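You operate a simulated robot arm through the tools that you are given. There is no shell and no other tool. Be economical: measure what you need, move in short steps, check, and stop when the job is done.

The job below is to be done with a simulated two-armed robot. You get a single attempt, and the scene is never put back.

Task
Take the green pad and put it on the top of the crate stack. Fetch the brown filter that says "15 m" from the top of the wooden table and set it in the grey bucket. Take the cap from the top of the wooden table and put it on the right end of the sink bench. Press the almond button three times. Fetch the white cup and stand it on top of the middle union nut. Switch the reel brake lever off. The order is free. Set down upright: white cup.

Only the result counts: the job must be done as asked and must still hold three seconds after the hand-in. Knocking over, shifting, dropping, spilling or breaking anything else fails it. A push-on lid holds only when it is set on centred and level and pressed home; a screw cap is set on level and turned clockwise until tight.

Robot
Two 7-joint arms with fingered hands on one trunk, on a base that drives. Base frame: it is fixed to the floor where the robot stands at the start and does not move with it; the origin is under the middle of the robot, x ahead of it, y to its left, z up. Lengths are in cm, angles in degrees, forces in N, time in s.
The left shoulder is at the start at [7, 16.2, 124.6], the right one opposite. With the tool pointing down near the work surface each hand reaches from about 10 to 78 cm from the robot's upright axis, wherever it stands, measured 20 degrees to its own side. Places, roughly: almond button [100, 270, 90]; green pad (9x6x3 cm) [50, 10, 80]; grey bucket (23x23x25 cm) [50, 50, 80]; middle union nut (7x7x3 cm) [-70, 270, 80]; reel brake lever [-90, 270, 110]; right end of the sink bench [320, -200, 80]; top of the crate stack [-260, -210, 70]; white cup (7x7x9 cm) [-60, 280, 80]. Payload 4 kg a hand.
The TCP of each hand is the grasp point between the finger pads, 2.6 cm short of the fingertips. In the tool frame z runs along the fingers and y along their closing line. The gripper opens to 13.2 cm. The gripper's body begins 7.3 cm behind the TCP. The gripper is a hand of 4 fingers: y runs from the thumb to the fingers, the wrist lies at [0, 0, -22.4] in the tool frame, and closing takes about 1.5 s.
Orientation is that of the tool frame in the base frame, as [roll, pitch, yaw] about the fixed x, y, z axes, in that order (R = Rz(yaw) Ry(pitch) Rx(roll)). With the fingers straight down and closing along the base's y, the tool's x points along the base's -x, its y along +y and its z along -z.

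Tools
- The arms move only by the tool servo_tool. It takes "left_steps", "right_steps" or both (then of equal length, played together; a hand with none holds still); each is one flat list of numbers, 6 for each row, row after row: the shift along the base's x, y, z in cm, then the turn, a rotation vector about the base's x, y, z in rad. In form: [tx, ty, tz, ax, ay, az, tx, ty, tz, ax, ay, az, ...]. A call has 1 to 20 rows; each row is the pose to reach, as a shift and turn from the pose commanded when the call began. "left_hand" and "right_hand" are, for a hand that has rows, the finger opening in cm, from 0 to 13.2, set as the call begins (left out, the last holds). Each row takes 0.2 s and may step no farther than 5 cm and 8.6 degrees from the row before; otherwise, or with a gripper value out of range, the whole call is refused. A pose out of reach is approached as far as the arm can. The call stops where the force on the tool passes 40 N (or 10 N more than at its start, if that is more) or the arm is blocked; 0.2 s more then pass. The fingers move at their own pace (about 4.5 cm/s each) and stop on an object; they squeeze with about 26 N. The grip force told is the motor's: it shows also when the fingers shut on nothing. Time passes only in rows, and 0.2 s behind the last, so rows that repeat a pose let the fingers close. It gives the time, the measured TCP pose, the force on the tool (base axes), the opening and the grip force at its end, in the units of the frame above (readings bear some noise), with the torque about the TCP (base axes, N m) and any sound that the robot's microphone picked up, and new pictures: "views" is both (left out), scene, wrist or none (wrist: the cameras of the hands that moved).
- Cameras (640 x 400 px; columns grow to the right, rows downward): "scene" is now at [13.18, 3.62, 147.48]; the picture's right is [0.40, -0.92, 0.00], its down [-0.52, -0.23, -0.82] and it looks along [0.75, 0.33, -0.57] (base axes); focal length 276 px, centre (320, 200). "left" rides on the left gripper at [-7.3, 0.6, -9.4] in its tool frame; the picture's right is [-0.08, -1.00, 0.00], its down [0.78, -0.06, -0.62] and it looks along [0.61, -0.05, 0.79] (tool axes); focal length 230 px, centre (320, 200). "right" rides on the right gripper at [7.3, 0.6, -9.4] in its tool frame; the picture's right is [-0.08, 1.00, 0.00], its down [-0.78, -0.06, -0.62] and it looks along [-0.62, -0.05, 0.79] (tool axes); focal length 230 px, centre (320, 200). There is no depth. A picture from a camera that has moved, and an enlarged one, comes with that camera's place and axes in the base frame and with its lens.
- lift_body(by): slides the trunk up (or, below 0, down) by that many cm; the arms and the scene camera ride with it, the base frame stays. It gives what a move gives, with no picture.
- drive_base(legs): drives the robot by 1 to 6 legs, each [ahead, left, turn to the left] in cm, cm and degrees, along the robot's own axes; the way and the turn of a leg run together, so that a leg with both is an arc; at most 150 cm and 180 degrees a leg. The arms and the cameras ride along, it lands a little off, and it stops where it bumps. It gives what a move gives, and a new picture of the scene camera.
- curl_fingers(finger1, finger2, finger3, thumb_bend, hand): sets how far each is bent, from 0 (flat) to 1 (curled in); at 0.3 the hand is open as for a grip, at 0.7 the pads meet at the TCP. One left out holds its place. A second passes; each finger stops where it meets its share of the squeeze, and holds until it gets a number again. A gripper value or a shape takes the hand back. It gives what a move gives, with no picture; readings hold the bend of each and the force on the fingers (four entries, about 0 where the hand has none), thumb and palm.
- set_grasp(shape, hand): the hand has 4 fingers and takes this shape, open, in about a second: jaw (thumb against the fingers, like two jaws); tri (thumb and two fingers); tip (a fingertip pinch); poke (one finger out to press); point (the index stretched); flat (the hand flat); cup (the hand cupped); fist (a fist). The gripper value then closes the fingers along that shape, each until it touches; the sizes above hold for jaw. It gives what a move gives, with no picture.
- aim_head(pan, tilt): turns the head with the scene camera to pan (to the left, within 86 degrees either way) and tilt (down, from -29 to 69), counted from straight ahead of the robot. It gives what a move gives, and a new picture of the scene camera.
- inspect(camera, box): a new picture of the part [left, top, right, bottom] of that camera's present view, enlarged. No time passes.
- sign_off(): hands the job in; it is judged then, once.

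Go step by step. Nothing tells you exact positions but the pictures and the camera data: compare them with the known pose of the tool, close in by small moves and look again before you grip or let go. The budget is 165 turns and 260 pictures, counting those below and the enlarged ones. Unless the task says otherwise, let go and move clear before handing in.

The tools are called after "Call:" as a command line: name --argument value ..., lists and objects as JSON in quotes. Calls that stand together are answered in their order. servo_tool: Moves the arms, as the interface text tells. Its arguments: {"type":"object","properties":{"left_steps":{"type":"array"},"left_hand":{"type":"number"},"right_steps":{"type":"array"},"right_hand":{"type":"number"},"views":{"type":"string","enum":["both","scene","wrist","none"]}},"required":[]} The other tools are called the same way: lift_body (by) slides the trunk up or down; set_grasp (shape, hand) gives the hand a shape; curl_fingers (finger1, finger2, finger3, thumb_bend, hand) moves the fingers one by one; drive_base (legs) drives the base; aim_head (pan, tilt) turns the head that bears the scene camera; inspect (camera, box) takes an enlarged picture of a part of a camera's view; sign_off () hands the job in.

At the start:

```text
clock: 0.0
left_ee_pos: [41.35, 45.7, 124.82]
left_orientation: [-179.9, 0.0, -179.9]
left_ft_force: [-0.2, 0.2, 0.3]
left_ft_torque: [0.02, 0.02, 0.0]
left_opening: 13.2
left_gripper_force: 0.0
left_shape: jaw
left_bend: [0.3, 0.3, 0.3, 0.3]
left_finger forces: [0.0, 0.0, 0.0, 0.1, 0.1, 0.0]
right_ee_pos: [55.31, 5.58, 129.01]
right_orientation: [175.1, -0.3, 176.4]
right_ft_force: [0.4, 0.8, 0.0]
right_ft_torque: [-0.02, 0.02, 0.01]
right_opening: 13.17
right_gripper_force: 0.0
right_shape: jaw
right_bend: [0.3, 0.3, 0.3, 0.3]
right_finger forces: [0.0, 0.0, 0.0, 0.1, 0.0, 0.0]
trunk travel left (down, up): [-72.5, 21.5]
robot x, y, heading: [-0.08, 0.31, -0.0]
head pan, tilt: [23.6, 34.9]
```

scene: 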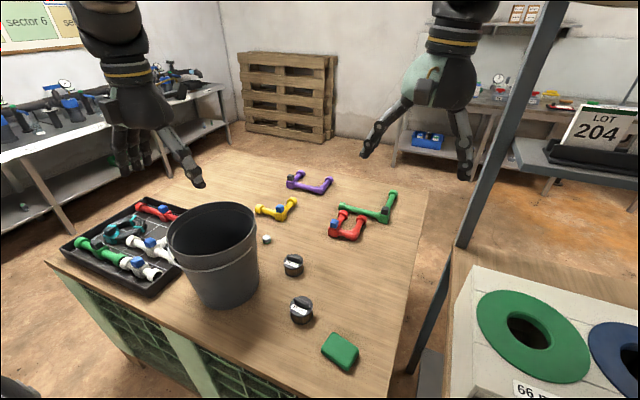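
right: 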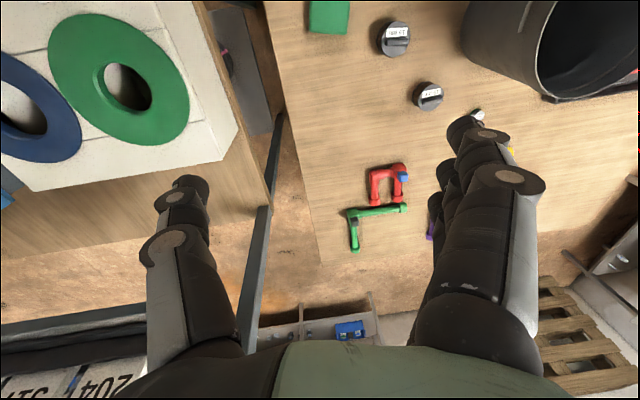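
left: 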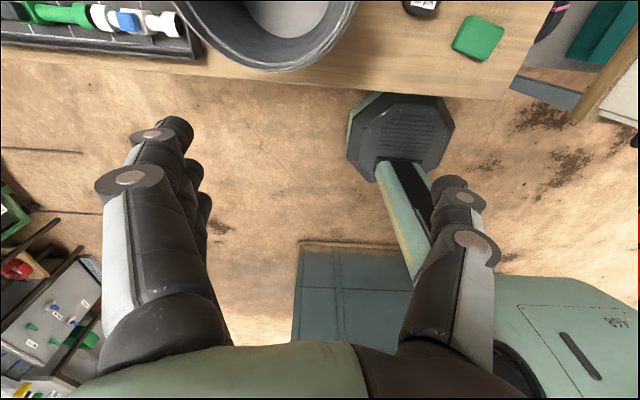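

The table holds the bucket, two dark round filters, a small white cap and the green pad. I'll enlarge the filters and cap to read the labels.

Call:
inspect --camera "scene" --box '[240, 220, 380, 380]'

Call:
inspect --camera "right" --box '[300, 0, 500, 130]'

```text
2.50 times, centred on (310, 300) of scene
camera zoom: at [13.18, 3.62, 147.48], right [0.4, -0.92, 0.0], down [-0.52, -0.23, -0.82], along [0.75, 0.33, -0.57], focal length 690 px, centre (345, -50)
```

zoom: 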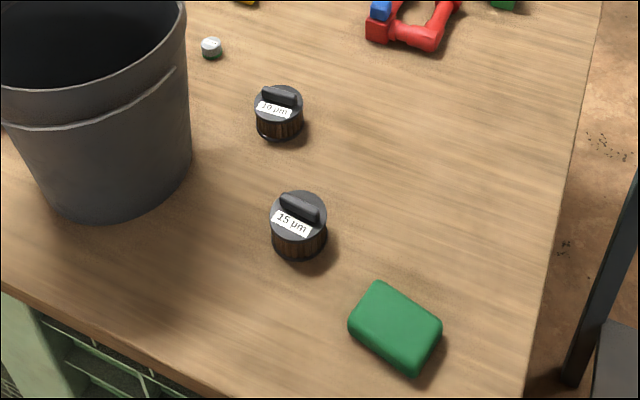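

```text
3.08 times, centred on (400, 65) of right
camera zoom: at [47.98, 5.92, 138.54], right [0.14, 0.99, 0.09], down [0.78, -0.16, 0.61], along [0.61, -0.02, -0.79], focal length 708 px, centre (74, 615)
```

zoom: 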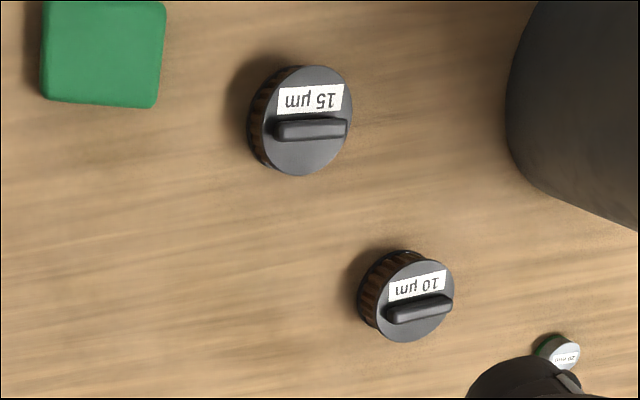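

The nearer filter reads 15 µm (about [53.8, 27]), the bucket centre is about [51, 51], the pad about [47.7, 13] and the small cap about [76, 53.5]. I'll move the left hand above the 15 filter and the right hand out of the way.

Call:
servo_tool --left_steps '[2.5, -3.7, 0, 0, 0, 0, 5, -7.4, 0, 0, 0, 0, 7.5, -11.2, 0, 0, 0, 0, 10, -15, 0, 0, 0, 0, 12.4, -18.7, 0, 0, 0, 0, 12.4, -18.7, -4.5, 0, 0, 0, 12.4, -18.7, -9, 0, 0, 0, 12.4, -18.7, -13.5, 0, 0, 0, 12.4, -18.7, -18, 0, 0, 0, 12.4, -18.7, -22.5, 0, 0, 0, 12.4, -18.7, -27, 0, 0, 0]' --right_steps '[-1, -3.4, 0, 0, 0, 0, -2, -6.8, 0, 0, 0, 0, -3, -10.2, 0, 0, 0, 0, -4, -13.6, 0, 0, 0, 0, -5, -17, 0, 0, 0, 0, -5, -17, 0, 0, 0, 0, -5, -17, 0, 0, 0, 0, -5, -17, 0, 0, 0, 0, -5, -17, 0, 0, 0, 0, -5, -17, 0, 0, 0, 0, -5, -17, 0, 0, 0, 0]'

```text
clock: 2.4
left_ee_pos: [53.5, 27.29, 97.79]
left_orientation: [-180.0, 0.0, -180.0]
left_ft_force: [-0.1, 1.0, -0.3]
left_ft_torque: [0.02, 0.01, 0.01]
left_opening: 13.22
left_gripper_force: 0.1
left_shape: jaw
left_bend: [0.3, 0.3, 0.3, 0.3]
left_finger forces: [0.0, 0.1, 0.0, 0.1, 0.0, 0.1]
left hand out of reach, approached as far as the arm can: row 4, 5, 6
right_ee_pos: [50.65, -11.24, 128.94]
right_orientation: [175.1, -0.2, 176.4]
right_ft_force: [0.5, -0.3, -0.5]
right_ft_torque: [-0.01, 0.02, -0.05]
right_opening: 13.19
right_gripper_force: 0.0
right_shape: jaw
right_bend: [0.3, 0.3, 0.3, 0.3]
right_finger forces: [0.0, 0.0, 0.0, 0.0, 0.0, 0.1]
trunk travel left (down, up): [-72.5, 21.5]
robot x, y, heading: [0.12, 0.13, -0.1]
head pan, tilt: [23.6, 34.9]
camera scene: at [13.29, 3.63, 147.47], right [0.4, -0.92, 0.0], down [-0.53, -0.23, -0.82], along [0.75, 0.33, -0.57], focal length 276 px, centre (320, 200)
camera right: at [43.34, -11.05, 138.49], right [0.14, 0.99, 0.09], down [0.78, -0.16, 0.61], along [0.61, -0.02, -0.79], focal length 230 px, centre (320, 200)
camera left: at [61.05, 27.88, 107.14], right [0.08, -1.0, 0.0], down [-0.78, -0.06, 0.62], along [-0.62, -0.05, -0.79], focal length 230 px, centre (320, 200)
```

scene: 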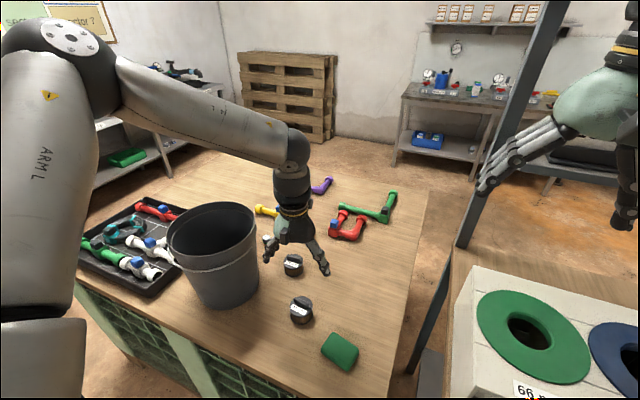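
right: 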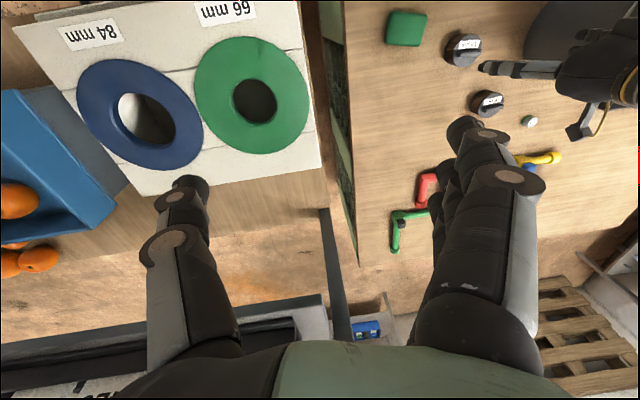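
left: 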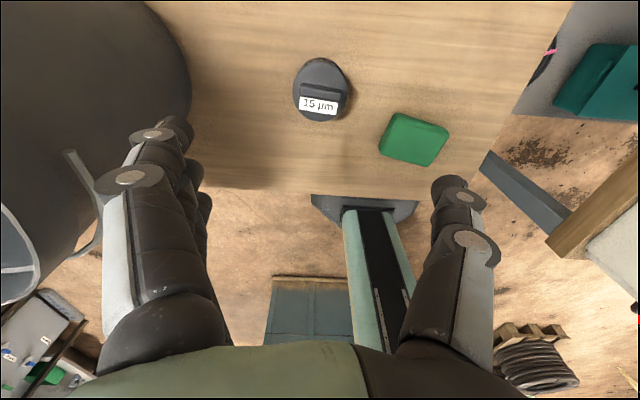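

The 15 filter lies directly below the left hand, at about [53.9, 27.3]. I'll lower onto it and then close.

Call:
servo_tool --left_steps '[0.3, 0, -4.5, 0, 0, 0, 0.3, 0, -9, 0, 0, 0, 0.3, 0, -13.5, 0, 0, 0, 0.3, 0, -17.5, 0, 0, 0, 0.3, 0, -20.2, 0, 0, 0, 0.3, 0, -20.2, 0, 0, 0]' --views "both"

Call:
servo_tool --left_steps '[0, 0, 0, 0, 0, 0, 0, 0, 0, 0, 0, 0, 0, 0, 0, 0, 0, 0, 0, 0, 0, 0, 0, 0, 0, 0, 0, 0, 0, 0, 0, 0, 0, 0, 0, 0, 0, 0, 0, 0, 0, 0, 0, 0, 0, 0, 0, 0]' --left_hand 3 --views "wrist"

```text
clock: 3.8
left_ee_pos: [51.1, 29.96, 82.8]
left_orientation: [-179.9, 0.1, -180.0]
left_ft_force: [-0.5, 0.6, 0.4]
left_ft_torque: [-0.01, -0.01, -0.02]
left_opening: 13.19
left_gripper_force: 0.0
left_shape: jaw
left_bend: [0.3, 0.3, 0.3, 0.3]
left_finger forces: [0.0, 0.0, 0.1, 0.1, 0.0, 0.0]
left hand out of reach, approached as far as the arm can: row 3, 4, 5, 6
right_ee_pos: [50.59, -11.45, 129.13]
right_orientation: [175.0, -0.2, 176.4]
right_ft_force: [-0.5, -0.3, -0.1]
right_ft_torque: [0.03, -0.02, 0.03]
right_opening: 13.16
right_gripper_force: 0.0
right_shape: jaw
right_bend: [0.3, 0.3, 0.3, 0.3]
right_finger forces: [0.0, 0.0, 0.0, 0.1, 0.0, 0.1]
trunk travel left (down, up): [-72.5, 21.5]
robot x, y, heading: [0.02, 0.03, -0.2]
head pan, tilt: [23.6, 34.9]
camera scene: at [13.14, 3.59, 147.48], right [0.4, -0.92, 0.0], down [-0.52, -0.23, -0.82], along [0.75, 0.33, -0.57], focal length 276 px, centre (320, 200)
camera left: at [58.43, 30.47, 92.13], right [0.08, -1.0, 0.0], down [-0.79, -0.06, 0.62], along [-0.61, -0.05, -0.79], focal length 230 px, centre (320, 200)
```

scene: 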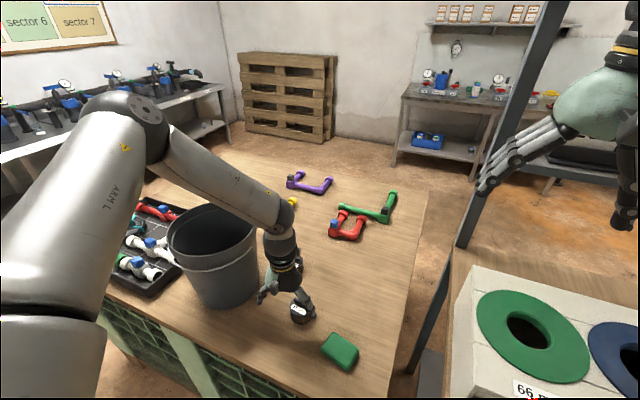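
left: 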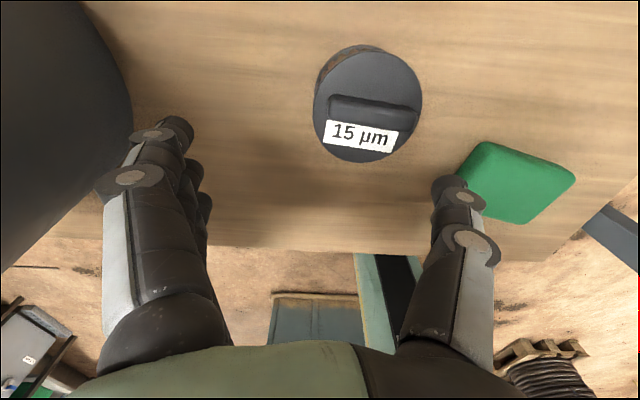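

```text
clock: 5.6
left_ee_pos: [50.98, 29.84, 82.84]
left_orientation: [-179.8, 0.0, 180.0]
left_ft_force: [0.1, 0.2, -0.2]
left_ft_torque: [-0.03, 0.01, 0.02]
left_opening: 3.06
left_gripper_force: 0.0
left_shape: jaw
left_bend: [0.73, 0.73, 0.73, 0.7]
left_finger forces: [0.0, 0.0, 0.0, 0.0, 0.1, 0.0]
right_ee_pos: [50.6, -11.33, 129.08]
right_orientation: [175.1, -0.2, 176.3]
right_ft_force: [-0.7, 0.7, 0.2]
right_ft_torque: [0.02, 0.01, 0.01]
right_opening: 13.22
right_gripper_force: 0.0
right_shape: jaw
right_bend: [0.3, 0.3, 0.3, 0.3]
right_finger forces: [0.1, 0.0, 0.0, 0.0, 0.0, 0.0]
trunk travel left (down, up): [-72.5, 21.5]
robot x, y, heading: [0.08, -0.01, 0.2]
head pan, tilt: [23.6, 34.9]
camera left: at [58.47, 30.49, 92.12], right [0.08, -1.0, 0.0], down [-0.79, -0.06, 0.62], along [-0.61, -0.05, -0.79], focal length 230 px, centre (320, 200)
```

left: 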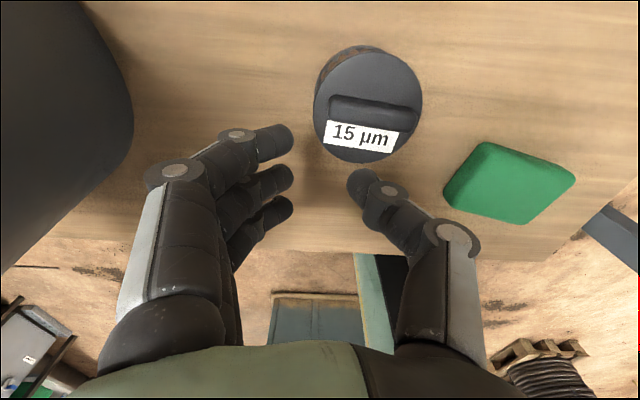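

The arm stalled 5 cm short because of its posture, so it closed on nothing. I'll reopen, go back up over the filter, and lower the trunk instead so the arm keeps the posture that worked.

Call:
servo_tool --left_steps '[0, 0, 5, 0, 0, 0, 0, 0, 10, 0, 0, 0, 1, -1, 14, 0, 0, 0, 2.7, -2.6, 15, 0, 0, 0, 2.7, -2.6, 15, 0, 0, 0]' --left_hand 13.2 --views "none"

```text
clock: 6.8
left_ee_pos: [53.53, 27.03, 97.89]
left_orientation: [179.9, 0.0, -180.0]
left_ft_force: [-0.5, -0.1, -0.4]
left_ft_torque: [0.02, -0.01, 0.01]
left_opening: 13.21
left_gripper_force: 0.1
left_shape: jaw
left_bend: [0.3, 0.3, 0.3, 0.3]
left_finger forces: [0.0, 0.0, 0.0, 0.0, 0.1, 0.0]
right_ee_pos: [50.47, -11.38, 129.1]
right_orientation: [175.1, -0.2, 176.4]
right_ft_force: [-0.5, 0.2, 0.0]
right_ft_torque: [0.01, 0.0, -0.04]
right_opening: 13.18
right_gripper_force: 0.0
right_shape: jaw
right_bend: [0.3, 0.3, 0.3, 0.3]
right_finger forces: [0.0, 0.0, 0.0, 0.0, 0.1, 0.0]
trunk travel left (down, up): [-72.5, 21.5]
robot x, y, heading: [-0.07, 0.25, 0.0]
head pan, tilt: [23.6, 34.9]
```

The left hand is back over the filter at z = 97.9. I'll lower the trunk by 14 and then look.

Call:
lift_body --by -14

Call:
servo_tool --left_steps '[0.3, 0.2, 0, 0, 0, 0]'

```text
clock: 8.5
left_ee_pos: [53.59, 26.94, 84.01]
left_orientation: [-179.9, 0.1, 180.0]
left_ft_force: [0.3, -1.1, -0.3]
left_ft_torque: [0.0, -0.01, -0.01]
left_opening: 13.17
left_gripper_force: 0.1
left_shape: jaw
left_bend: [0.3, 0.3, 0.3, 0.3]
left_finger forces: [0.0, 0.1, 0.0, 0.0, 0.0, 0.0]
right_ee_pos: [50.62, -11.31, 115.0]
right_orientation: [175.0, -0.2, 176.4]
right_ft_force: [0.2, -0.7, 1.0]
right_ft_torque: [0.0, -0.01, -0.02]
right_opening: 13.21
right_gripper_force: 0.1
right_shape: jaw
right_bend: [0.3, 0.3, 0.3, 0.3]
right_finger forces: [0.0, 0.0, 0.1, 0.0, 0.0, 0.0]
trunk travel left (down, up): [-58.5, 35.5]
robot x, y, heading: [0.15, -0.0, -0.1]
head pan, tilt: [23.6, 34.9]
```

```text
clock: 8.9
left_ee_pos: [54.06, 27.17, 83.84]
left_orientation: [179.9, 0.0, -180.0]
left_ft_force: [-0.4, 0.0, 0.7]
left_ft_torque: [-0.01, -0.01, 0.0]
left_opening: 13.18
left_gripper_force: 0.1
left_shape: jaw
left_bend: [0.3, 0.3, 0.3, 0.3]
left_finger forces: [0.0, 0.0, 0.1, 0.1, 0.0, 0.0]
right_ee_pos: [50.55, -11.29, 115.01]
right_orientation: [175.1, -0.2, 176.4]
right_ft_force: [0.4, 0.0, 0.9]
right_ft_torque: [0.03, 0.0, 0.0]
right_opening: 13.18
right_gripper_force: 0.0
right_shape: jaw
right_bend: [0.3, 0.3, 0.3, 0.3]
right_finger forces: [0.0, 0.1, 0.0, 0.0, 0.1, 0.1]
trunk travel left (down, up): [-58.5, 35.5]
robot x, y, heading: [0.17, 0.07, -0.1]
head pan, tilt: [23.6, 34.9]
camera scene: at [13.21, 3.62, 133.47], right [0.4, -0.92, 0.0], down [-0.52, -0.23, -0.82], along [0.75, 0.33, -0.57], focal length 276 px, centre (320, 200)
camera left: at [61.45, 27.84, 93.22], right [0.08, -1.0, 0.0], down [-0.78, -0.06, 0.62], along [-0.61, -0.05, -0.79], focal length 230 px, centre (320, 200)
```

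scene: 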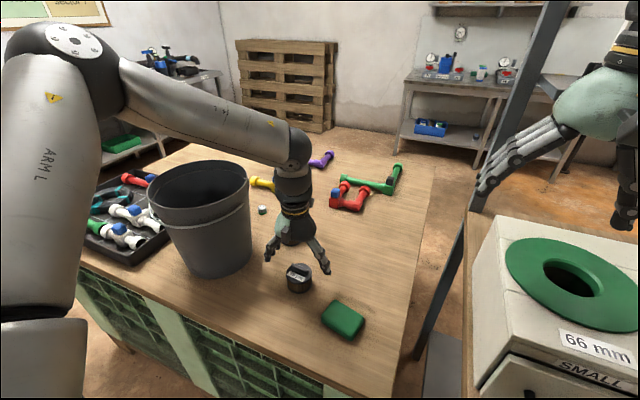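
left: 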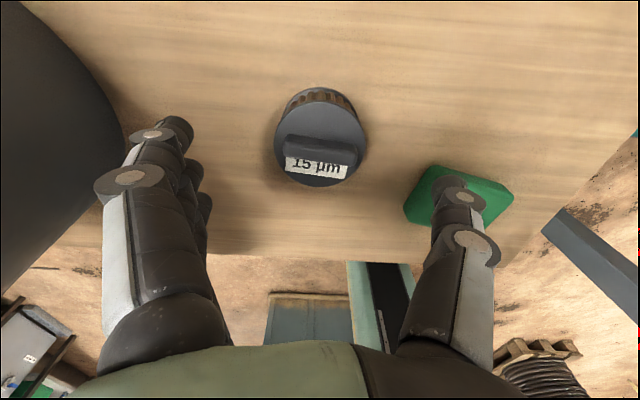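

The filter is centred between the fingers, about 6 cm wide. I'll descend the last 6.5 cm with the opening narrowed to 10.

Call:
servo_tool --left_steps '[0.2, 0, 0, 0, 0, 0, 0.4, 0, 0, 0, 0, 0, 0.4, 0, -2.5, 0, 0, 0, 0.4, 0, -5, 0, 0, 0, 0.4, 0, -6.6, 0, 0, 0, 0.4, 0, -6.6, 0, 0, 0]' --left_hand 10 --views "wrist"

```text
clock: 10.3
left_ee_pos: [54.79, 27.26, 77.2]
left_orientation: [-179.9, 0.0, 180.0]
left_ft_force: [-0.1, -0.7, -0.6]
left_ft_torque: [0.0, -0.03, 0.02]
left_opening: 10.04
left_gripper_force: 0.1
left_shape: jaw
left_bend: [0.63, 0.63, 0.63, 0.59]
left_finger forces: [0.0, 0.0, 0.1, 0.0, 0.0, 0.1]
right_ee_pos: [50.68, -11.33, 114.99]
right_orientation: [175.0, -0.2, 176.4]
right_ft_force: [0.2, -0.4, -0.9]
right_ft_torque: [0.0, 0.01, 0.01]
right_opening: 13.19
right_gripper_force: 0.0
right_shape: jaw
right_bend: [0.3, 0.3, 0.3, 0.3]
right_finger forces: [0.0, 0.0, 0.0, 0.0, 0.1, 0.0]
trunk travel left (down, up): [-58.5, 35.5]
robot x, y, heading: [0.15, -0.53, -0.0]
head pan, tilt: [23.6, 34.9]
camera left: at [62.09, 27.82, 86.61], right [0.08, -1.0, 0.0], down [-0.79, -0.06, 0.62], along [-0.61, -0.05, -0.79], focal length 230 px, centre (320, 200)
```

left: 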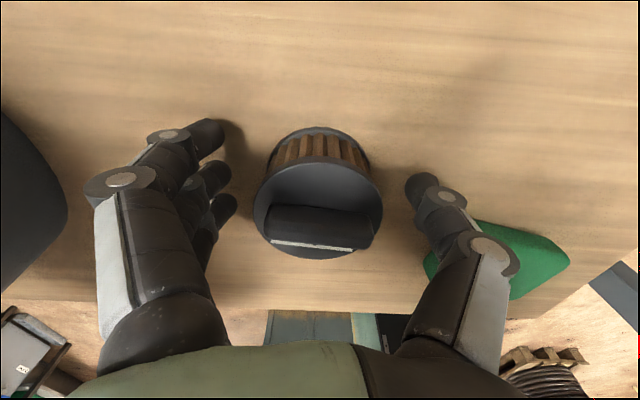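

The filter sits well between thumb and fingers, and the pad is clear. Closing now.

Call:
servo_tool --left_steps '[0, 0, 0, 0, 0, 0, 0, 0, 0, 0, 0, 0, 0, 0, 0, 0, 0, 0, 0, 0, 0, 0, 0, 0, 0, 0, 0, 0, 0, 0, 0, 0, 0, 0, 0, 0, 0, 0, 0, 0, 0, 0]' --left_hand 4.5 --views "wrist"

```text
clock: 11.9
left_ee_pos: [54.64, 27.21, 77.42]
left_orientation: [179.9, 0.0, 179.9]
left_ft_force: [-0.4, 0.0, 0.7]
left_ft_torque: [0.0, -0.06, 0.0]
left_opening: 5.14
left_gripper_force: 26.1
left_shape: jaw
left_bend: [0.73, 0.73, 0.73, 0.7]
left_finger forces: [6.8, 7.4, 8.3, 0.0, 23.1, 0.0]
right_ee_pos: [50.48, -11.43, 115.04]
right_orientation: [175.0, -0.2, 176.4]
right_ft_force: [-0.2, 0.4, -0.6]
right_ft_torque: [-0.01, -0.01, 0.02]
right_opening: 13.22
right_gripper_force: 0.0
right_shape: jaw
right_bend: [0.3, 0.3, 0.3, 0.3]
right_finger forces: [0.0, 0.0, 0.0, 0.1, 0.1, 0.1]
trunk travel left (down, up): [-58.5, 35.5]
robot x, y, heading: [-0.09, 0.37, 0.1]
head pan, tilt: [23.6, 34.9]
camera left: at [62.09, 27.83, 86.6], right [0.08, -1.0, 0.0], down [-0.78, -0.06, 0.62], along [-0.61, -0.05, -0.79], focal length 230 px, centre (320, 200)
```

left: 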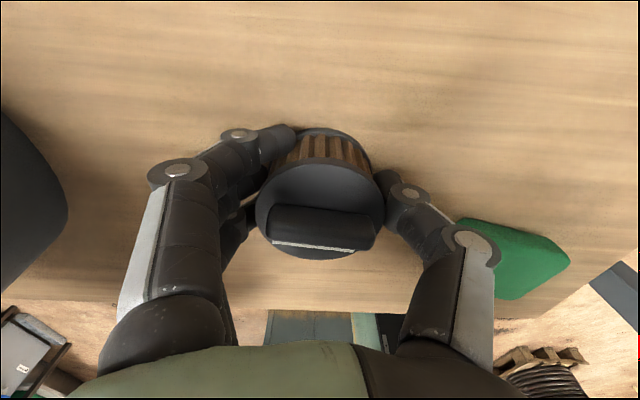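

The filter is held (26 N). I'll raise the trunk to clear the rim and move over the bucket at [51, 51].

Call:
lift_body --by 31

Call:
servo_tool --left_steps '[-0.7, 4.5, 0, 0, 0, 0, -1.4, 9, 0, 0, 0, 0, -2.1, 13.5, 0, 0, 0, 0, -2.8, 18, 0, 0, 0, 0, -3.6, 22, 0, 0, 0, 0, -3.6, 23.8, 0, 0, 0, 0, -3.6, 23.8, 0, 0, 0, 0]'

```text
clock: 13.9
left_ee_pos: [54.45, 26.75, 99.7]
left_orientation: [180.0, 0.0, 179.8]
left_ft_force: [-0.3, 1.3, -1.4]
left_ft_torque: [-0.02, -0.02, 0.02]
left_opening: 5.15
left_gripper_force: 26.3
left_shape: jaw
left_bend: [0.73, 0.73, 0.73, 0.7]
left_finger forces: [6.8, 7.5, 8.3, 0.0, 23.2, 0.0]
right_ee_pos: [45.24, -13.32, 131.27]
right_orientation: [-176.8, -7.7, -178.4]
right_ft_force: [0.3, 0.5, 1.0]
right_ft_torque: [0.0, -0.02, -0.01]
right_opening: 13.2
right_gripper_force: 0.1
right_shape: jaw
right_bend: [0.3, 0.3, 0.3, 0.3]
right_finger forces: [0.0, 0.0, 0.0, 0.0, 0.0, 0.1]
trunk travel left (down, up): [-80.3, 13.7]
robot x, y, heading: [-0.12, -0.29, -0.3]
head pan, tilt: [23.6, 34.9]
stopped: the arm was blocked; the commanded pose is now the measured one
```

```text
clock: 15.5
left_ee_pos: [51.09, 50.81, 99.21]
left_orientation: [-179.9, 0.1, 179.7]
left_ft_force: [-0.5, -0.8, -1.4]
left_ft_torque: [-0.01, 0.02, 0.01]
left_opening: 5.09
left_gripper_force: 25.7
left_shape: jaw
left_bend: [0.73, 0.73, 0.73, 0.7]
left_finger forces: [8.4, 9.0, 8.7, 0.0, 24.9, 0.0]
right_ee_pos: [45.63, -13.27, 130.41]
right_orientation: [-176.6, -8.1, -178.4]
right_ft_force: [0.5, -0.8, -0.5]
right_ft_torque: [0.0, -0.02, 0.0]
right_opening: 13.19
right_gripper_force: 0.0
right_shape: jaw
right_bend: [0.3, 0.3, 0.3, 0.3]
right_finger forces: [0.1, 0.0, 0.0, 0.1, 0.0, 0.0]
trunk travel left (down, up): [-80.3, 13.7]
robot x, y, heading: [-0.16, -0.3, -0.2]
head pan, tilt: [23.6, 34.9]
camera scene: at [13.16, 3.4, 155.27], right [0.4, -0.92, 0.0], down [-0.53, -0.23, -0.82], along [0.75, 0.33, -0.57], focal length 276 px, centre (320, 200)
camera left: at [58.4, 51.33, 108.47], right [0.07, -1.0, 0.0], down [-0.78, -0.06, 0.62], along [-0.62, -0.05, -0.79], focal length 230 px, centre (320, 200)
```

scene: 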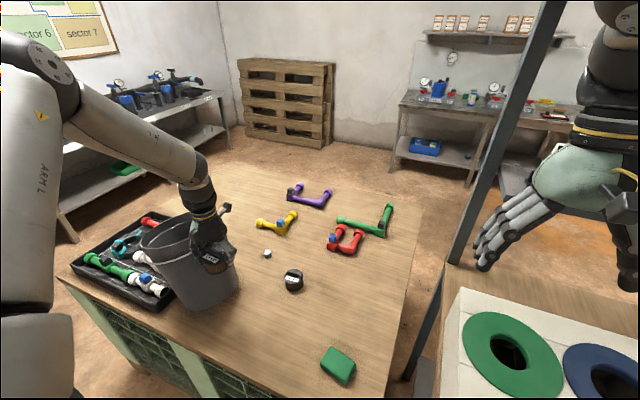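
left: 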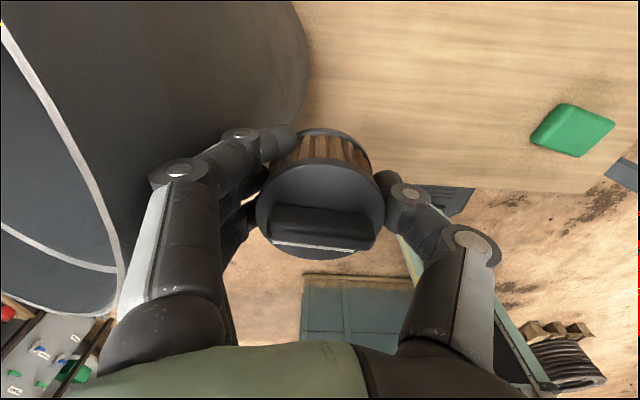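

The trunk lift was blocked early by the right arm, so the left hand stayed at rim height and pushed the bucket about 10 cm towards +y. I'll stop and check the bucket, the tray and what the right arm touches.

Call:
inspect --camera "scene" --box '[50, 150, 290, 330]'

Call:
aim_head --pan -45 --tilt 10

```text
2.22 times, centred on (170, 240) of scene
camera zoom: at [13.16, 3.4, 155.27], right [0.4, -0.92, 0.0], down [-0.53, -0.23, -0.82], along [0.75, 0.33, -0.57], focal length 614 px, centre (653, 111)
```

zoom: 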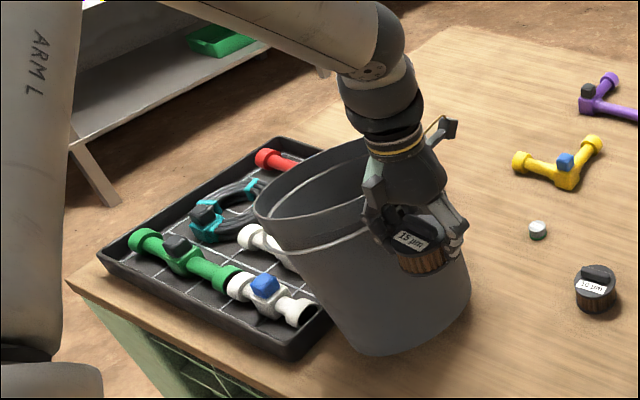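

```text
clock: 16.9
left_ee_pos: [50.93, 50.75, 99.26]
left_orientation: [-180.0, 0.0, 179.8]
left_ft_force: [0.4, -1.4, -0.1]
left_ft_torque: [0.03, -0.03, 0.0]
left_opening: 5.1
left_gripper_force: 26.2
left_shape: jaw
left_bend: [0.73, 0.73, 0.73, 0.7]
left_finger forces: [8.5, 8.9, 8.8, 0.0, 24.8, 0.0]
right_ee_pos: [45.53, -13.23, 130.66]
right_orientation: [-176.7, -8.0, -178.3]
right_ft_force: [-0.4, -0.9, 0.4]
right_ft_torque: [0.03, 0.01, -0.01]
right_opening: 13.21
right_gripper_force: 0.0
right_shape: jaw
right_bend: [0.3, 0.3, 0.3, 0.3]
right_finger forces: [0.0, 0.0, 0.0, 0.1, 0.0, 0.1]
trunk travel left (down, up): [-80.3, 13.7]
robot x, y, heading: [-0.07, -0.55, -0.1]
head pan, tilt: [-45.0, 10.0]
camera scene: at [11.56, -6.62, 159.28], right [-0.71, -0.71, 0.0], down [-0.12, 0.12, -0.98], along [0.69, -0.7, -0.17], focal length 276 px, centre (320, 200)
```

scene: 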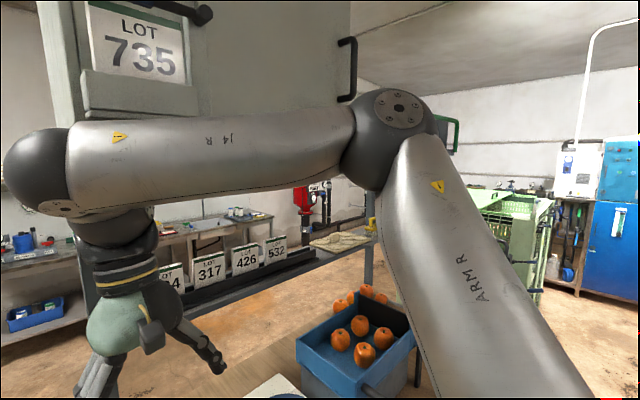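

The right forearm is against the hanging cabinet, so I'll keep the trunk where it is. The bucket is still upright at about [51, 61]. I'll back the left hand off, raise it by the arm alone and look at the bucket again.

Call:
servo_tool --left_steps '[0, -1.5, 0, 0, 0, 0, 0, -2, 4, 0, 0, 0, 0, -2, 8, 0, 0, 0, 0, -2, 10, 0, 0, 0, 0, -2, 10, 0, 0, 0]' --views "none"

Call:
aim_head --pan 40 --tilt 42

```text
clock: 18.1
left_ee_pos: [50.92, 48.65, 109.17]
left_orientation: [179.9, -0.1, 179.8]
left_ft_force: [0.0, -0.2, -1.0]
left_ft_torque: [0.02, 0.01, 0.0]
left_opening: 5.12
left_gripper_force: 26.1
left_shape: jaw
left_bend: [0.73, 0.73, 0.73, 0.7]
left_finger forces: [7.9, 8.6, 9.0, 0.1, 24.6, 0.0]
right_ee_pos: [45.54, -13.12, 130.6]
right_orientation: [-176.6, -8.1, -178.5]
right_ft_force: [0.8, -0.4, 0.4]
right_ft_torque: [0.02, 0.01, 0.02]
right_opening: 13.21
right_gripper_force: 0.0
right_shape: jaw
right_bend: [0.3, 0.3, 0.3, 0.3]
right_finger forces: [0.0, 0.0, 0.0, 0.0, 0.1, 0.0]
trunk travel left (down, up): [-80.3, 13.7]
robot x, y, heading: [0.04, -0.39, -0.4]
head pan, tilt: [-45.0, 10.0]
```

```text
clock: 19.7
left_ee_pos: [50.95, 48.65, 109.28]
left_orientation: [180.0, 0.0, 179.8]
left_ft_force: [0.2, -0.1, -0.8]
left_ft_torque: [-0.02, -0.06, 0.0]
left_opening: 5.09
left_gripper_force: 25.8
left_shape: jaw
left_bend: [0.73, 0.73, 0.73, 0.7]
left_finger forces: [7.8, 8.6, 8.9, 0.0, 24.6, 0.1]
right_ee_pos: [45.61, -13.15, 130.58]
right_orientation: [-176.6, -8.1, -178.4]
right_ft_force: [0.4, 0.4, -0.2]
right_ft_torque: [0.0, -0.02, 0.0]
right_opening: 13.19
right_gripper_force: 0.1
right_shape: jaw
right_bend: [0.3, 0.3, 0.3, 0.3]
right_finger forces: [0.1, 0.1, 0.0, 0.0, 0.0, 0.0]
trunk travel left (down, up): [-80.3, 13.7]
robot x, y, heading: [-0.21, -0.07, -0.3]
head pan, tilt: [40.0, 42.0]
camera scene: at [11.43, 5.34, 154.22], right [0.64, -0.77, 0.0], down [-0.51, -0.43, -0.74], along [0.57, 0.48, -0.67], focal length 276 px, centre (320, 200)
```

scene: 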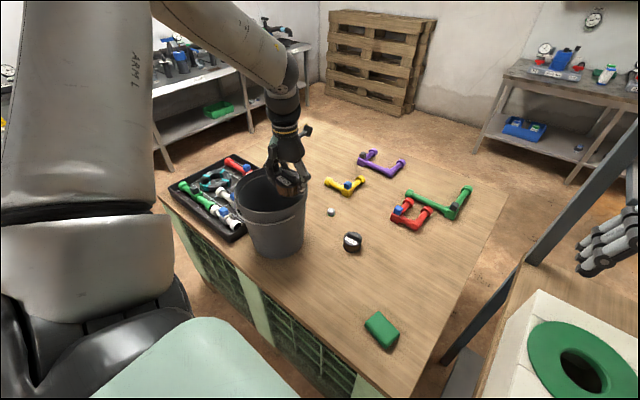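

I'll enlarge the bucket and tray area to measure the bucket's place exactly.

Call:
inspect --camera "scene" --box '[160, 130, 320, 270]'

```text
2.86 times, centred on (240, 200) of scene
camera zoom: at [11.43, 5.34, 154.22], right [0.64, -0.77, 0.0], down [-0.51, -0.43, -0.74], along [0.57, 0.48, -0.67], focal length 789 px, centre (549, 200)
```

zoom: 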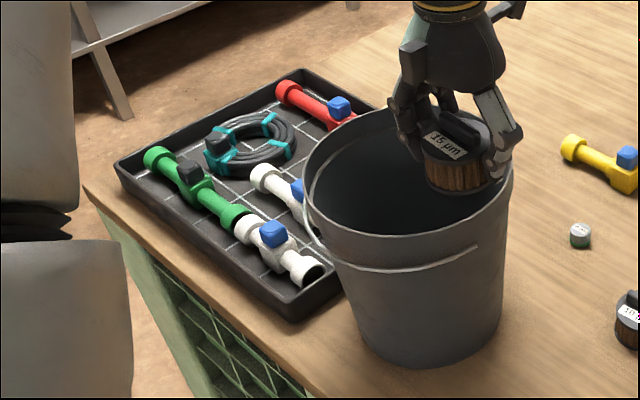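

The bucket now stands at about [51.4, 59], not touching the tray. I'll put the filter over its middle.

Call:
servo_tool --left_steps '[0, 4, 0, 0, 0, 0, 0.3, 8, 0, 0, 0, 0, 0.5, 10.8, 0, 0, 0, 0, 0.5, 10.8, 0, 0, 0, 0]'

```text
clock: 20.7
left_ee_pos: [51.5, 59.52, 109.52]
left_orientation: [-179.9, -0.1, 179.8]
left_ft_force: [0.2, -0.7, -0.5]
left_ft_torque: [0.03, -0.04, 0.0]
left_opening: 5.06
left_gripper_force: 26.3
left_shape: jaw
left_bend: [0.73, 0.73, 0.73, 0.7]
left_finger forces: [7.6, 8.5, 8.9, 0.1, 24.4, 0.0]
right_ee_pos: [45.51, -13.14, 130.6]
right_orientation: [-176.5, -8.0, -178.4]
right_ft_force: [0.4, 0.0, -0.3]
right_ft_torque: [-0.02, 0.0, -0.02]
right_opening: 13.18
right_gripper_force: 0.1
right_shape: jaw
right_bend: [0.3, 0.3, 0.3, 0.3]
right_finger forces: [0.0, 0.1, 0.0, 0.0, 0.1, 0.0]
trunk travel left (down, up): [-80.3, 13.7]
robot x, y, heading: [-0.19, -0.17, 0.0]
head pan, tilt: [40.0, 42.0]
camera scene: at [11.38, 5.31, 154.22], right [0.64, -0.77, 0.0], down [-0.51, -0.43, -0.74], along [0.57, 0.48, -0.67], focal length 276 px, centre (320, 200)
camera left: at [58.97, 60.17, 118.69], right [0.07, -1.0, 0.0], down [-0.79, -0.06, 0.62], along [-0.61, -0.05, -0.79], focal length 230 px, centre (320, 200)
```

scene: 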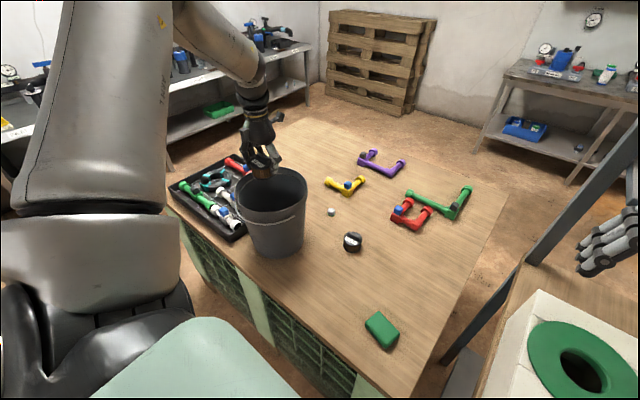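
left: 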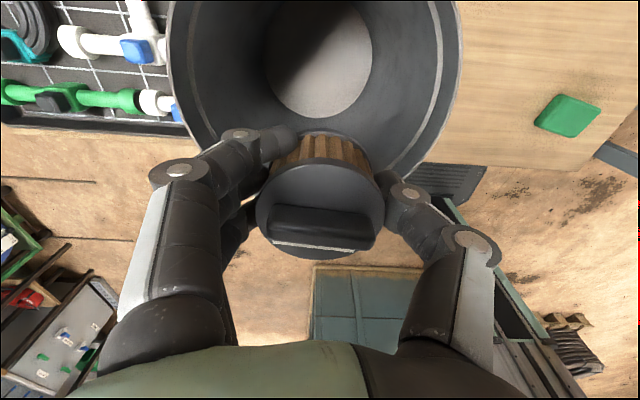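

The wrist camera puts the bucket's bottom at about [54, 59.7], so I'll shift 2.4 in x and then lower. Part of the way is by trunk, which also frees the right arm from the cabinet.

Call:
servo_tool --left_steps '[1.2, 0, 0, 0, 0, 0, 2.4, 0, -2, 0, 0, 0, 2.4, 0, -2, 0, 0, 0]' --views "wrist"

Call:
lift_body --by -10

```text
clock: 21.5
left_ee_pos: [53.89, 59.7, 107.3]
left_orientation: [179.9, 0.0, 179.7]
left_ft_force: [0.3, 0.2, -1.4]
left_ft_torque: [0.01, 0.02, 0.01]
left_opening: 5.08
left_gripper_force: 26.1
left_shape: jaw
left_bend: [0.73, 0.73, 0.73, 0.7]
left_finger forces: [7.6, 8.5, 9.0, 0.1, 24.2, 0.1]
right_ee_pos: [45.47, -13.2, 130.69]
right_orientation: [-176.6, -8.0, -178.4]
right_ft_force: [-0.4, 0.1, 0.7]
right_ft_torque: [0.01, 0.02, 0.03]
right_opening: 13.16
right_gripper_force: 0.0
right_shape: jaw
right_bend: [0.3, 0.3, 0.3, 0.3]
right_finger forces: [0.0, 0.1, 0.0, 0.1, 0.1, 0.0]
trunk travel left (down, up): [-80.3, 13.7]
robot x, y, heading: [0.12, 0.04, -0.1]
head pan, tilt: [40.0, 42.0]
camera left: at [61.25, 60.25, 116.59], right [0.07, -1.0, 0.0], down [-0.79, -0.06, 0.62], along [-0.61, -0.05, -0.79], focal length 230 px, centre (320, 200)
```

left: 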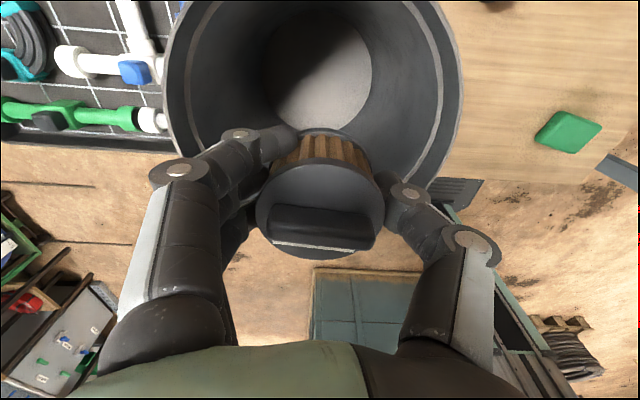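

```text
clock: 22.8
left_ee_pos: [53.8, 59.65, 97.22]
left_orientation: [-179.9, 0.0, 179.8]
left_ft_force: [-0.4, 1.1, -0.7]
left_ft_torque: [0.0, 0.02, -0.02]
left_opening: 5.1
left_gripper_force: 25.9
left_shape: jaw
left_bend: [0.73, 0.73, 0.73, 0.7]
left_finger forces: [7.7, 8.5, 8.9, 0.0, 24.3, 0.1]
right_ee_pos: [45.5, -13.11, 120.62]
right_orientation: [-176.6, -8.0, -178.5]
right_ft_force: [-0.1, -0.9, -0.5]
right_ft_torque: [-0.01, 0.03, 0.02]
right_opening: 13.19
right_gripper_force: 0.1
right_shape: jaw
right_bend: [0.3, 0.3, 0.3, 0.3]
right_finger forces: [0.0, 0.0, 0.1, 0.0, 0.1, 0.0]
trunk travel left (down, up): [-70.3, 23.7]
robot x, y, heading: [0.04, -0.17, -0.3]
head pan, tilt: [40.0, 42.0]
```

The filter is inside the rim without contact. I'll lower further, in small amounts.

Call:
lift_body --by -8

Call:
servo_tool --left_steps '[0, 0, -2, 0, 0, 0, 0, 0, -4, 0, 0, 0, 0, 0, -6, 0, 0, 0, 0, 0, -6, 0, 0, 0]'

```text
clock: 24.0
left_ee_pos: [53.93, 59.59, 89.31]
left_orientation: [-180.0, 0.0, 179.7]
left_ft_force: [-0.4, -0.6, -0.8]
left_ft_torque: [-0.02, 0.02, -0.03]
left_opening: 5.09
left_gripper_force: 25.8
left_shape: jaw
left_bend: [0.73, 0.73, 0.73, 0.7]
left_finger forces: [7.7, 8.4, 9.0, 0.1, 24.2, 0.1]
right_ee_pos: [45.59, -13.1, 112.69]
right_orientation: [-176.6, -8.0, -178.4]
right_ft_force: [-0.6, 1.2, -0.1]
right_ft_torque: [-0.03, 0.06, -0.01]
right_opening: 13.2
right_gripper_force: 0.0
right_shape: jaw
right_bend: [0.3, 0.3, 0.3, 0.3]
right_finger forces: [0.0, 0.0, 0.1, 0.0, 0.0, 0.1]
trunk travel left (down, up): [-62.3, 31.7]
robot x, y, heading: [-0.13, -0.11, 0.0]
head pan, tilt: [40.0, 42.0]
```

```text
clock: 25.0
left_ee_pos: [53.97, 59.91, 83.31]
left_orientation: [179.9, -0.1, 179.8]
left_ft_force: [-0.3, 0.0, -0.5]
left_ft_torque: [-0.01, -0.06, 0.02]
left_opening: 5.12
left_gripper_force: 25.9
left_shape: jaw
left_bend: [0.73, 0.73, 0.73, 0.7]
left_finger forces: [7.6, 8.5, 9.0, 0.0, 24.2, 0.0]
right_ee_pos: [45.59, -13.1, 112.62]
right_orientation: [-176.6, -8.0, -178.4]
right_ft_force: [0.5, -0.1, 0.1]
right_ft_torque: [-0.01, -0.01, -0.01]
right_opening: 13.17
right_gripper_force: 0.1
right_shape: jaw
right_bend: [0.3, 0.3, 0.3, 0.3]
right_finger forces: [0.0, 0.0, 0.0, 0.0, 0.0, 0.0]
trunk travel left (down, up): [-62.3, 31.7]
robot x, y, heading: [-0.34, 0.2, -0.2]
head pan, tilt: [40.0, 42.0]
camera scene: at [11.41, 5.34, 136.22], right [0.64, -0.77, 0.0], down [-0.51, -0.43, -0.74], along [0.57, 0.48, -0.67], focal length 276 px, centre (320, 200)
camera left: at [61.36, 60.47, 92.53], right [0.07, -1.0, 0.0], down [-0.79, -0.06, 0.62], along [-0.61, -0.05, -0.79], focal length 230 px, centre (320, 200)
```

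scene: 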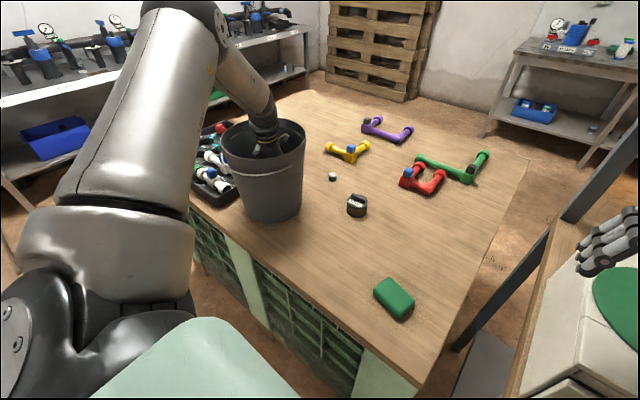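
left: 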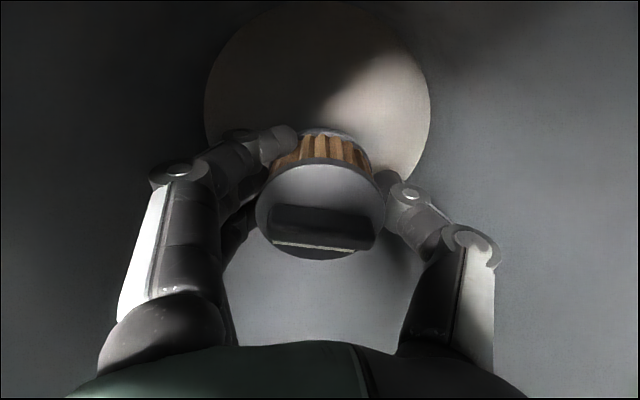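

The filter is well inside and centred enough. I'll lower the last 5 cm to the bucket's bottom.

Call:
servo_tool --left_steps '[0.7, 0, -2, 0, 0, 0, 1, 0, -4, 0, 0, 0, 1, 0, -4.6, 0, 0, 0, 1, 0, -5.1, 0, 0, 0, 1, 0, -5.1, 0, 0, 0]' --views "none"

```text
clock: 26.2
left_ee_pos: [54.99, 59.68, 78.22]
left_orientation: [-180.0, 0.1, 179.7]
left_ft_force: [0.3, 1.1, -1.3]
left_ft_torque: [-0.03, 0.0, 0.02]
left_opening: 5.12
left_gripper_force: 26.8
left_shape: jaw
left_bend: [0.73, 0.73, 0.73, 0.7]
left_finger forces: [7.7, 8.6, 9.1, 0.0, 24.2, 0.0]
right_ee_pos: [45.55, -13.08, 112.64]
right_orientation: [-176.6, -8.0, -178.4]
right_ft_force: [1.2, 0.4, -0.7]
right_ft_torque: [0.02, -0.01, -0.03]
right_opening: 13.18
right_gripper_force: 0.1
right_shape: jaw
right_bend: [0.3, 0.3, 0.3, 0.3]
right_finger forces: [0.0, 0.0, 0.0, 0.1, 0.1, 0.0]
trunk travel left (down, up): [-62.3, 31.7]
robot x, y, heading: [-0.3, -0.08, -0.3]
head pan, tilt: [40.0, 42.0]
```

Still no contact. I'll lower slightly more and then open gently to 8.

Call:
servo_tool --left_steps '[0, 0, -0.3, 0, 0, 0, 0, 0, -0.6, 0, 0, 0, 0, 0, -0.6, 0, 0, 0]' --views "none"

Call:
servo_tool --left_steps '[0, 0, 0, 0, 0, 0, 0, 0, 0, 0, 0, 0, 0, 0, 0, 0, 0, 0, 0, 0, 0, 0, 0, 0]' --left_hand 8 --views "wrist"

```text
clock: 27.0
left_ee_pos: [54.9, 59.61, 77.78]
left_orientation: [179.9, 0.3, 179.8]
left_ft_force: [1.4, 2.2, 11.6]
left_ft_torque: [0.12, 0.0, 0.0]
left_opening: 5.09
left_gripper_force: 25.4
left_shape: jaw
left_bend: [0.73, 0.73, 0.73, 0.7]
left_finger forces: [9.0, 9.2, 10.5, 0.1, 25.1, 0.0]
right_ee_pos: [45.49, -13.26, 112.65]
right_orientation: [-176.6, -8.1, -178.4]
right_ft_force: [-1.3, 0.1, 0.0]
right_ft_torque: [-0.02, -0.02, 0.0]
right_opening: 13.21
right_gripper_force: 0.0
right_shape: jaw
right_bend: [0.3, 0.3, 0.3, 0.3]
right_finger forces: [0.0, 0.1, 0.0, 0.0, 0.1, 0.1]
trunk travel left (down, up): [-62.3, 31.7]
robot x, y, heading: [0.17, 0.15, -0.1]
head pan, tilt: [40.0, 42.0]
```

```text
clock: 28.0
left_ee_pos: [54.88, 59.77, 77.58]
left_orientation: [179.9, 0.0, 179.8]
left_ft_force: [0.3, -1.2, 1.1]
left_ft_torque: [0.0, -0.03, 0.02]
left_opening: 7.96
left_gripper_force: 0.0
left_shape: jaw
left_bend: [0.71, 0.71, 0.71, 0.71]
left_finger forces: [0.0, 0.0, 0.0, 0.0, 0.1, 0.0]
right_ee_pos: [45.49, -13.15, 112.47]
right_orientation: [-176.5, -8.0, -178.4]
right_ft_force: [0.1, -0.1, -0.2]
right_ft_torque: [-0.03, 0.01, 0.0]
right_opening: 13.18
right_gripper_force: 0.1
right_shape: jaw
right_bend: [0.3, 0.3, 0.3, 0.3]
right_finger forces: [0.0, 0.0, 0.0, 0.1, 0.0, 0.0]
trunk travel left (down, up): [-62.3, 31.7]
robot x, y, heading: [-0.13, -0.16, -0.3]
head pan, tilt: [40.0, 42.0]
camera left: at [62.22, 60.27, 86.86], right [0.07, -1.0, 0.0], down [-0.78, -0.06, 0.62], along [-0.62, -0.05, -0.79], focal length 230 px, centre (320, 200)
```

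left: 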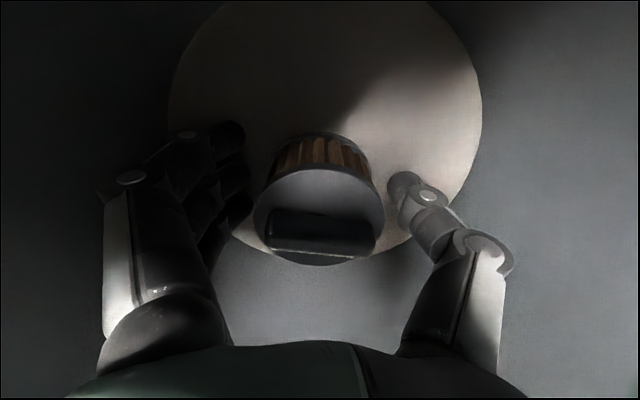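

The filter stands in the bucket. With the hand low inside, I'll draw the bucket back about 7.5 cm in -y towards its original place, watching the force.

Call:
servo_tool --left_steps '[0, -1, 0.4, 0, 0, 0, 0, -2, 0.6, 0, 0, 0, 0, -3, 0.6, 0, 0, 0, 0, -4, 0.6, 0, 0, 0, 0, -5, 0.6, 0, 0, 0]'

```text
clock: 29.2
left_ee_pos: [54.87, 54.79, 78.28]
left_orientation: [179.9, -0.1, 179.7]
left_ft_force: [-0.1, 1.1, -1.2]
left_ft_torque: [-0.08, 0.0, 0.03]
left_opening: 7.97
left_gripper_force: 0.0
left_shape: jaw
left_bend: [0.71, 0.71, 0.71, 0.7]
left_finger forces: [0.0, 0.1, 0.1, 0.1, 1.4, 0.0]
right_ee_pos: [45.43, -13.15, 112.53]
right_orientation: [-176.6, -8.0, -178.4]
right_ft_force: [-0.2, -0.1, -0.1]
right_ft_torque: [0.02, 0.01, 0.0]
right_opening: 13.18
right_gripper_force: 0.1
right_shape: jaw
right_bend: [0.3, 0.3, 0.3, 0.3]
right_finger forces: [0.0, 0.0, 0.0, 0.0, 0.0, 0.0]
trunk travel left (down, up): [-62.3, 31.7]
robot x, y, heading: [-0.2, 0.32, -0.1]
head pan, tilt: [40.0, 42.0]
camera scene: at [11.42, 5.34, 136.21], right [0.64, -0.77, 0.0], down [-0.51, -0.43, -0.74], along [0.57, 0.48, -0.67], focal length 276 px, centre (320, 200)
camera left: at [62.27, 55.4, 87.62], right [0.07, -1.0, 0.0], down [-0.79, -0.06, 0.62], along [-0.61, -0.05, -0.79], focal length 230 px, centre (320, 200)
```

scene: 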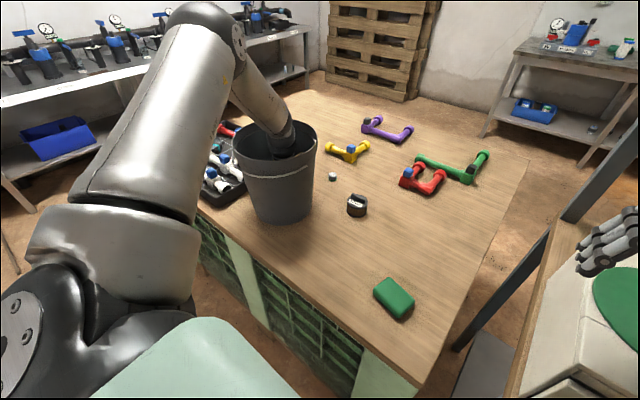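
left: 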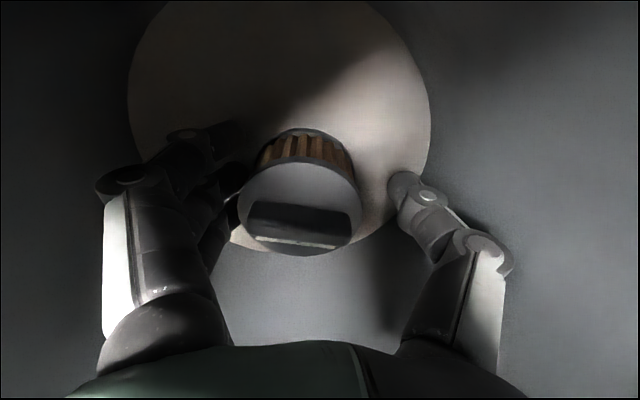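

The bucket slides easily; it is at y of about 57 now. I'll draw it another 4.8 cm.

Call:
servo_tool --left_steps '[0, -1, 0, 0, 0, 0, 0, -2, 0, 0, 0, 0, 0, -3, 0, 0, 0, 0, 0, -4, 0, 0, 0, 0, 0, -4.8, 0, 0, 0, 0, 0, -4.8, 0, 0, 0, 0, 0, -3.8, 0, 0, 0, 0]'

```text
clock: 30.8
left_ee_pos: [54.84, 50.99, 78.18]
left_orientation: [-180.0, 0.0, 179.9]
left_ft_force: [-0.1, -0.3, 0.4]
left_ft_torque: [-0.01, 0.01, -0.03]
left_opening: 7.99
left_gripper_force: 0.0
left_shape: jaw
left_bend: [0.71, 0.71, 0.71, 0.7]
left_finger forces: [0.1, 0.0, 0.0, 0.1, 0.0, 0.0]
right_ee_pos: [45.5, -13.11, 112.6]
right_orientation: [-176.6, -8.0, -178.5]
right_ft_force: [0.2, -0.4, -0.2]
right_ft_torque: [0.0, -0.01, -0.02]
right_opening: 13.19
right_gripper_force: 0.1
right_shape: jaw
right_bend: [0.3, 0.3, 0.3, 0.3]
right_finger forces: [0.0, 0.0, 0.0, 0.1, 0.1, 0.0]
trunk travel left (down, up): [-62.3, 31.7]
robot x, y, heading: [-0.18, -0.17, -0.4]
head pan, tilt: [40.0, 42.0]
camera scene: at [11.42, 5.37, 136.21], right [0.64, -0.77, 0.0], down [-0.51, -0.43, -0.74], along [0.57, 0.48, -0.67], focal length 276 px, centre (320, 200)
camera left: at [62.27, 51.59, 87.43], right [0.07, -1.0, 0.0], down [-0.79, -0.06, 0.62], along [-0.61, -0.05, -0.79], focal length 230 px, centre (320, 200)
```

scene: 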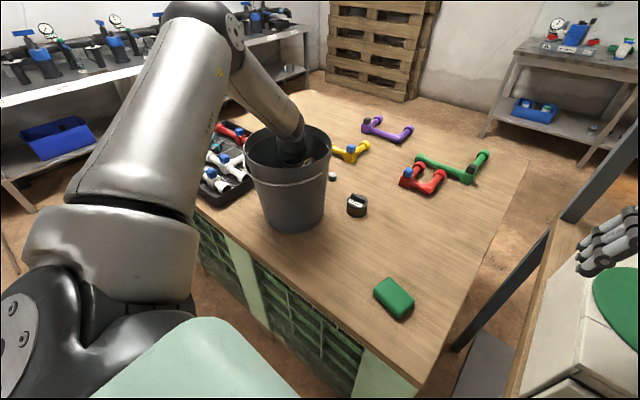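
left: 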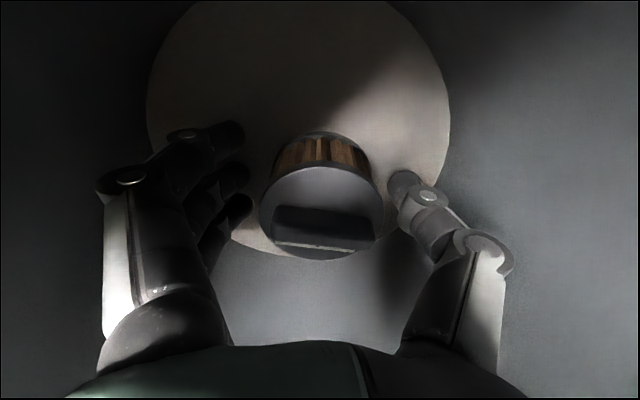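

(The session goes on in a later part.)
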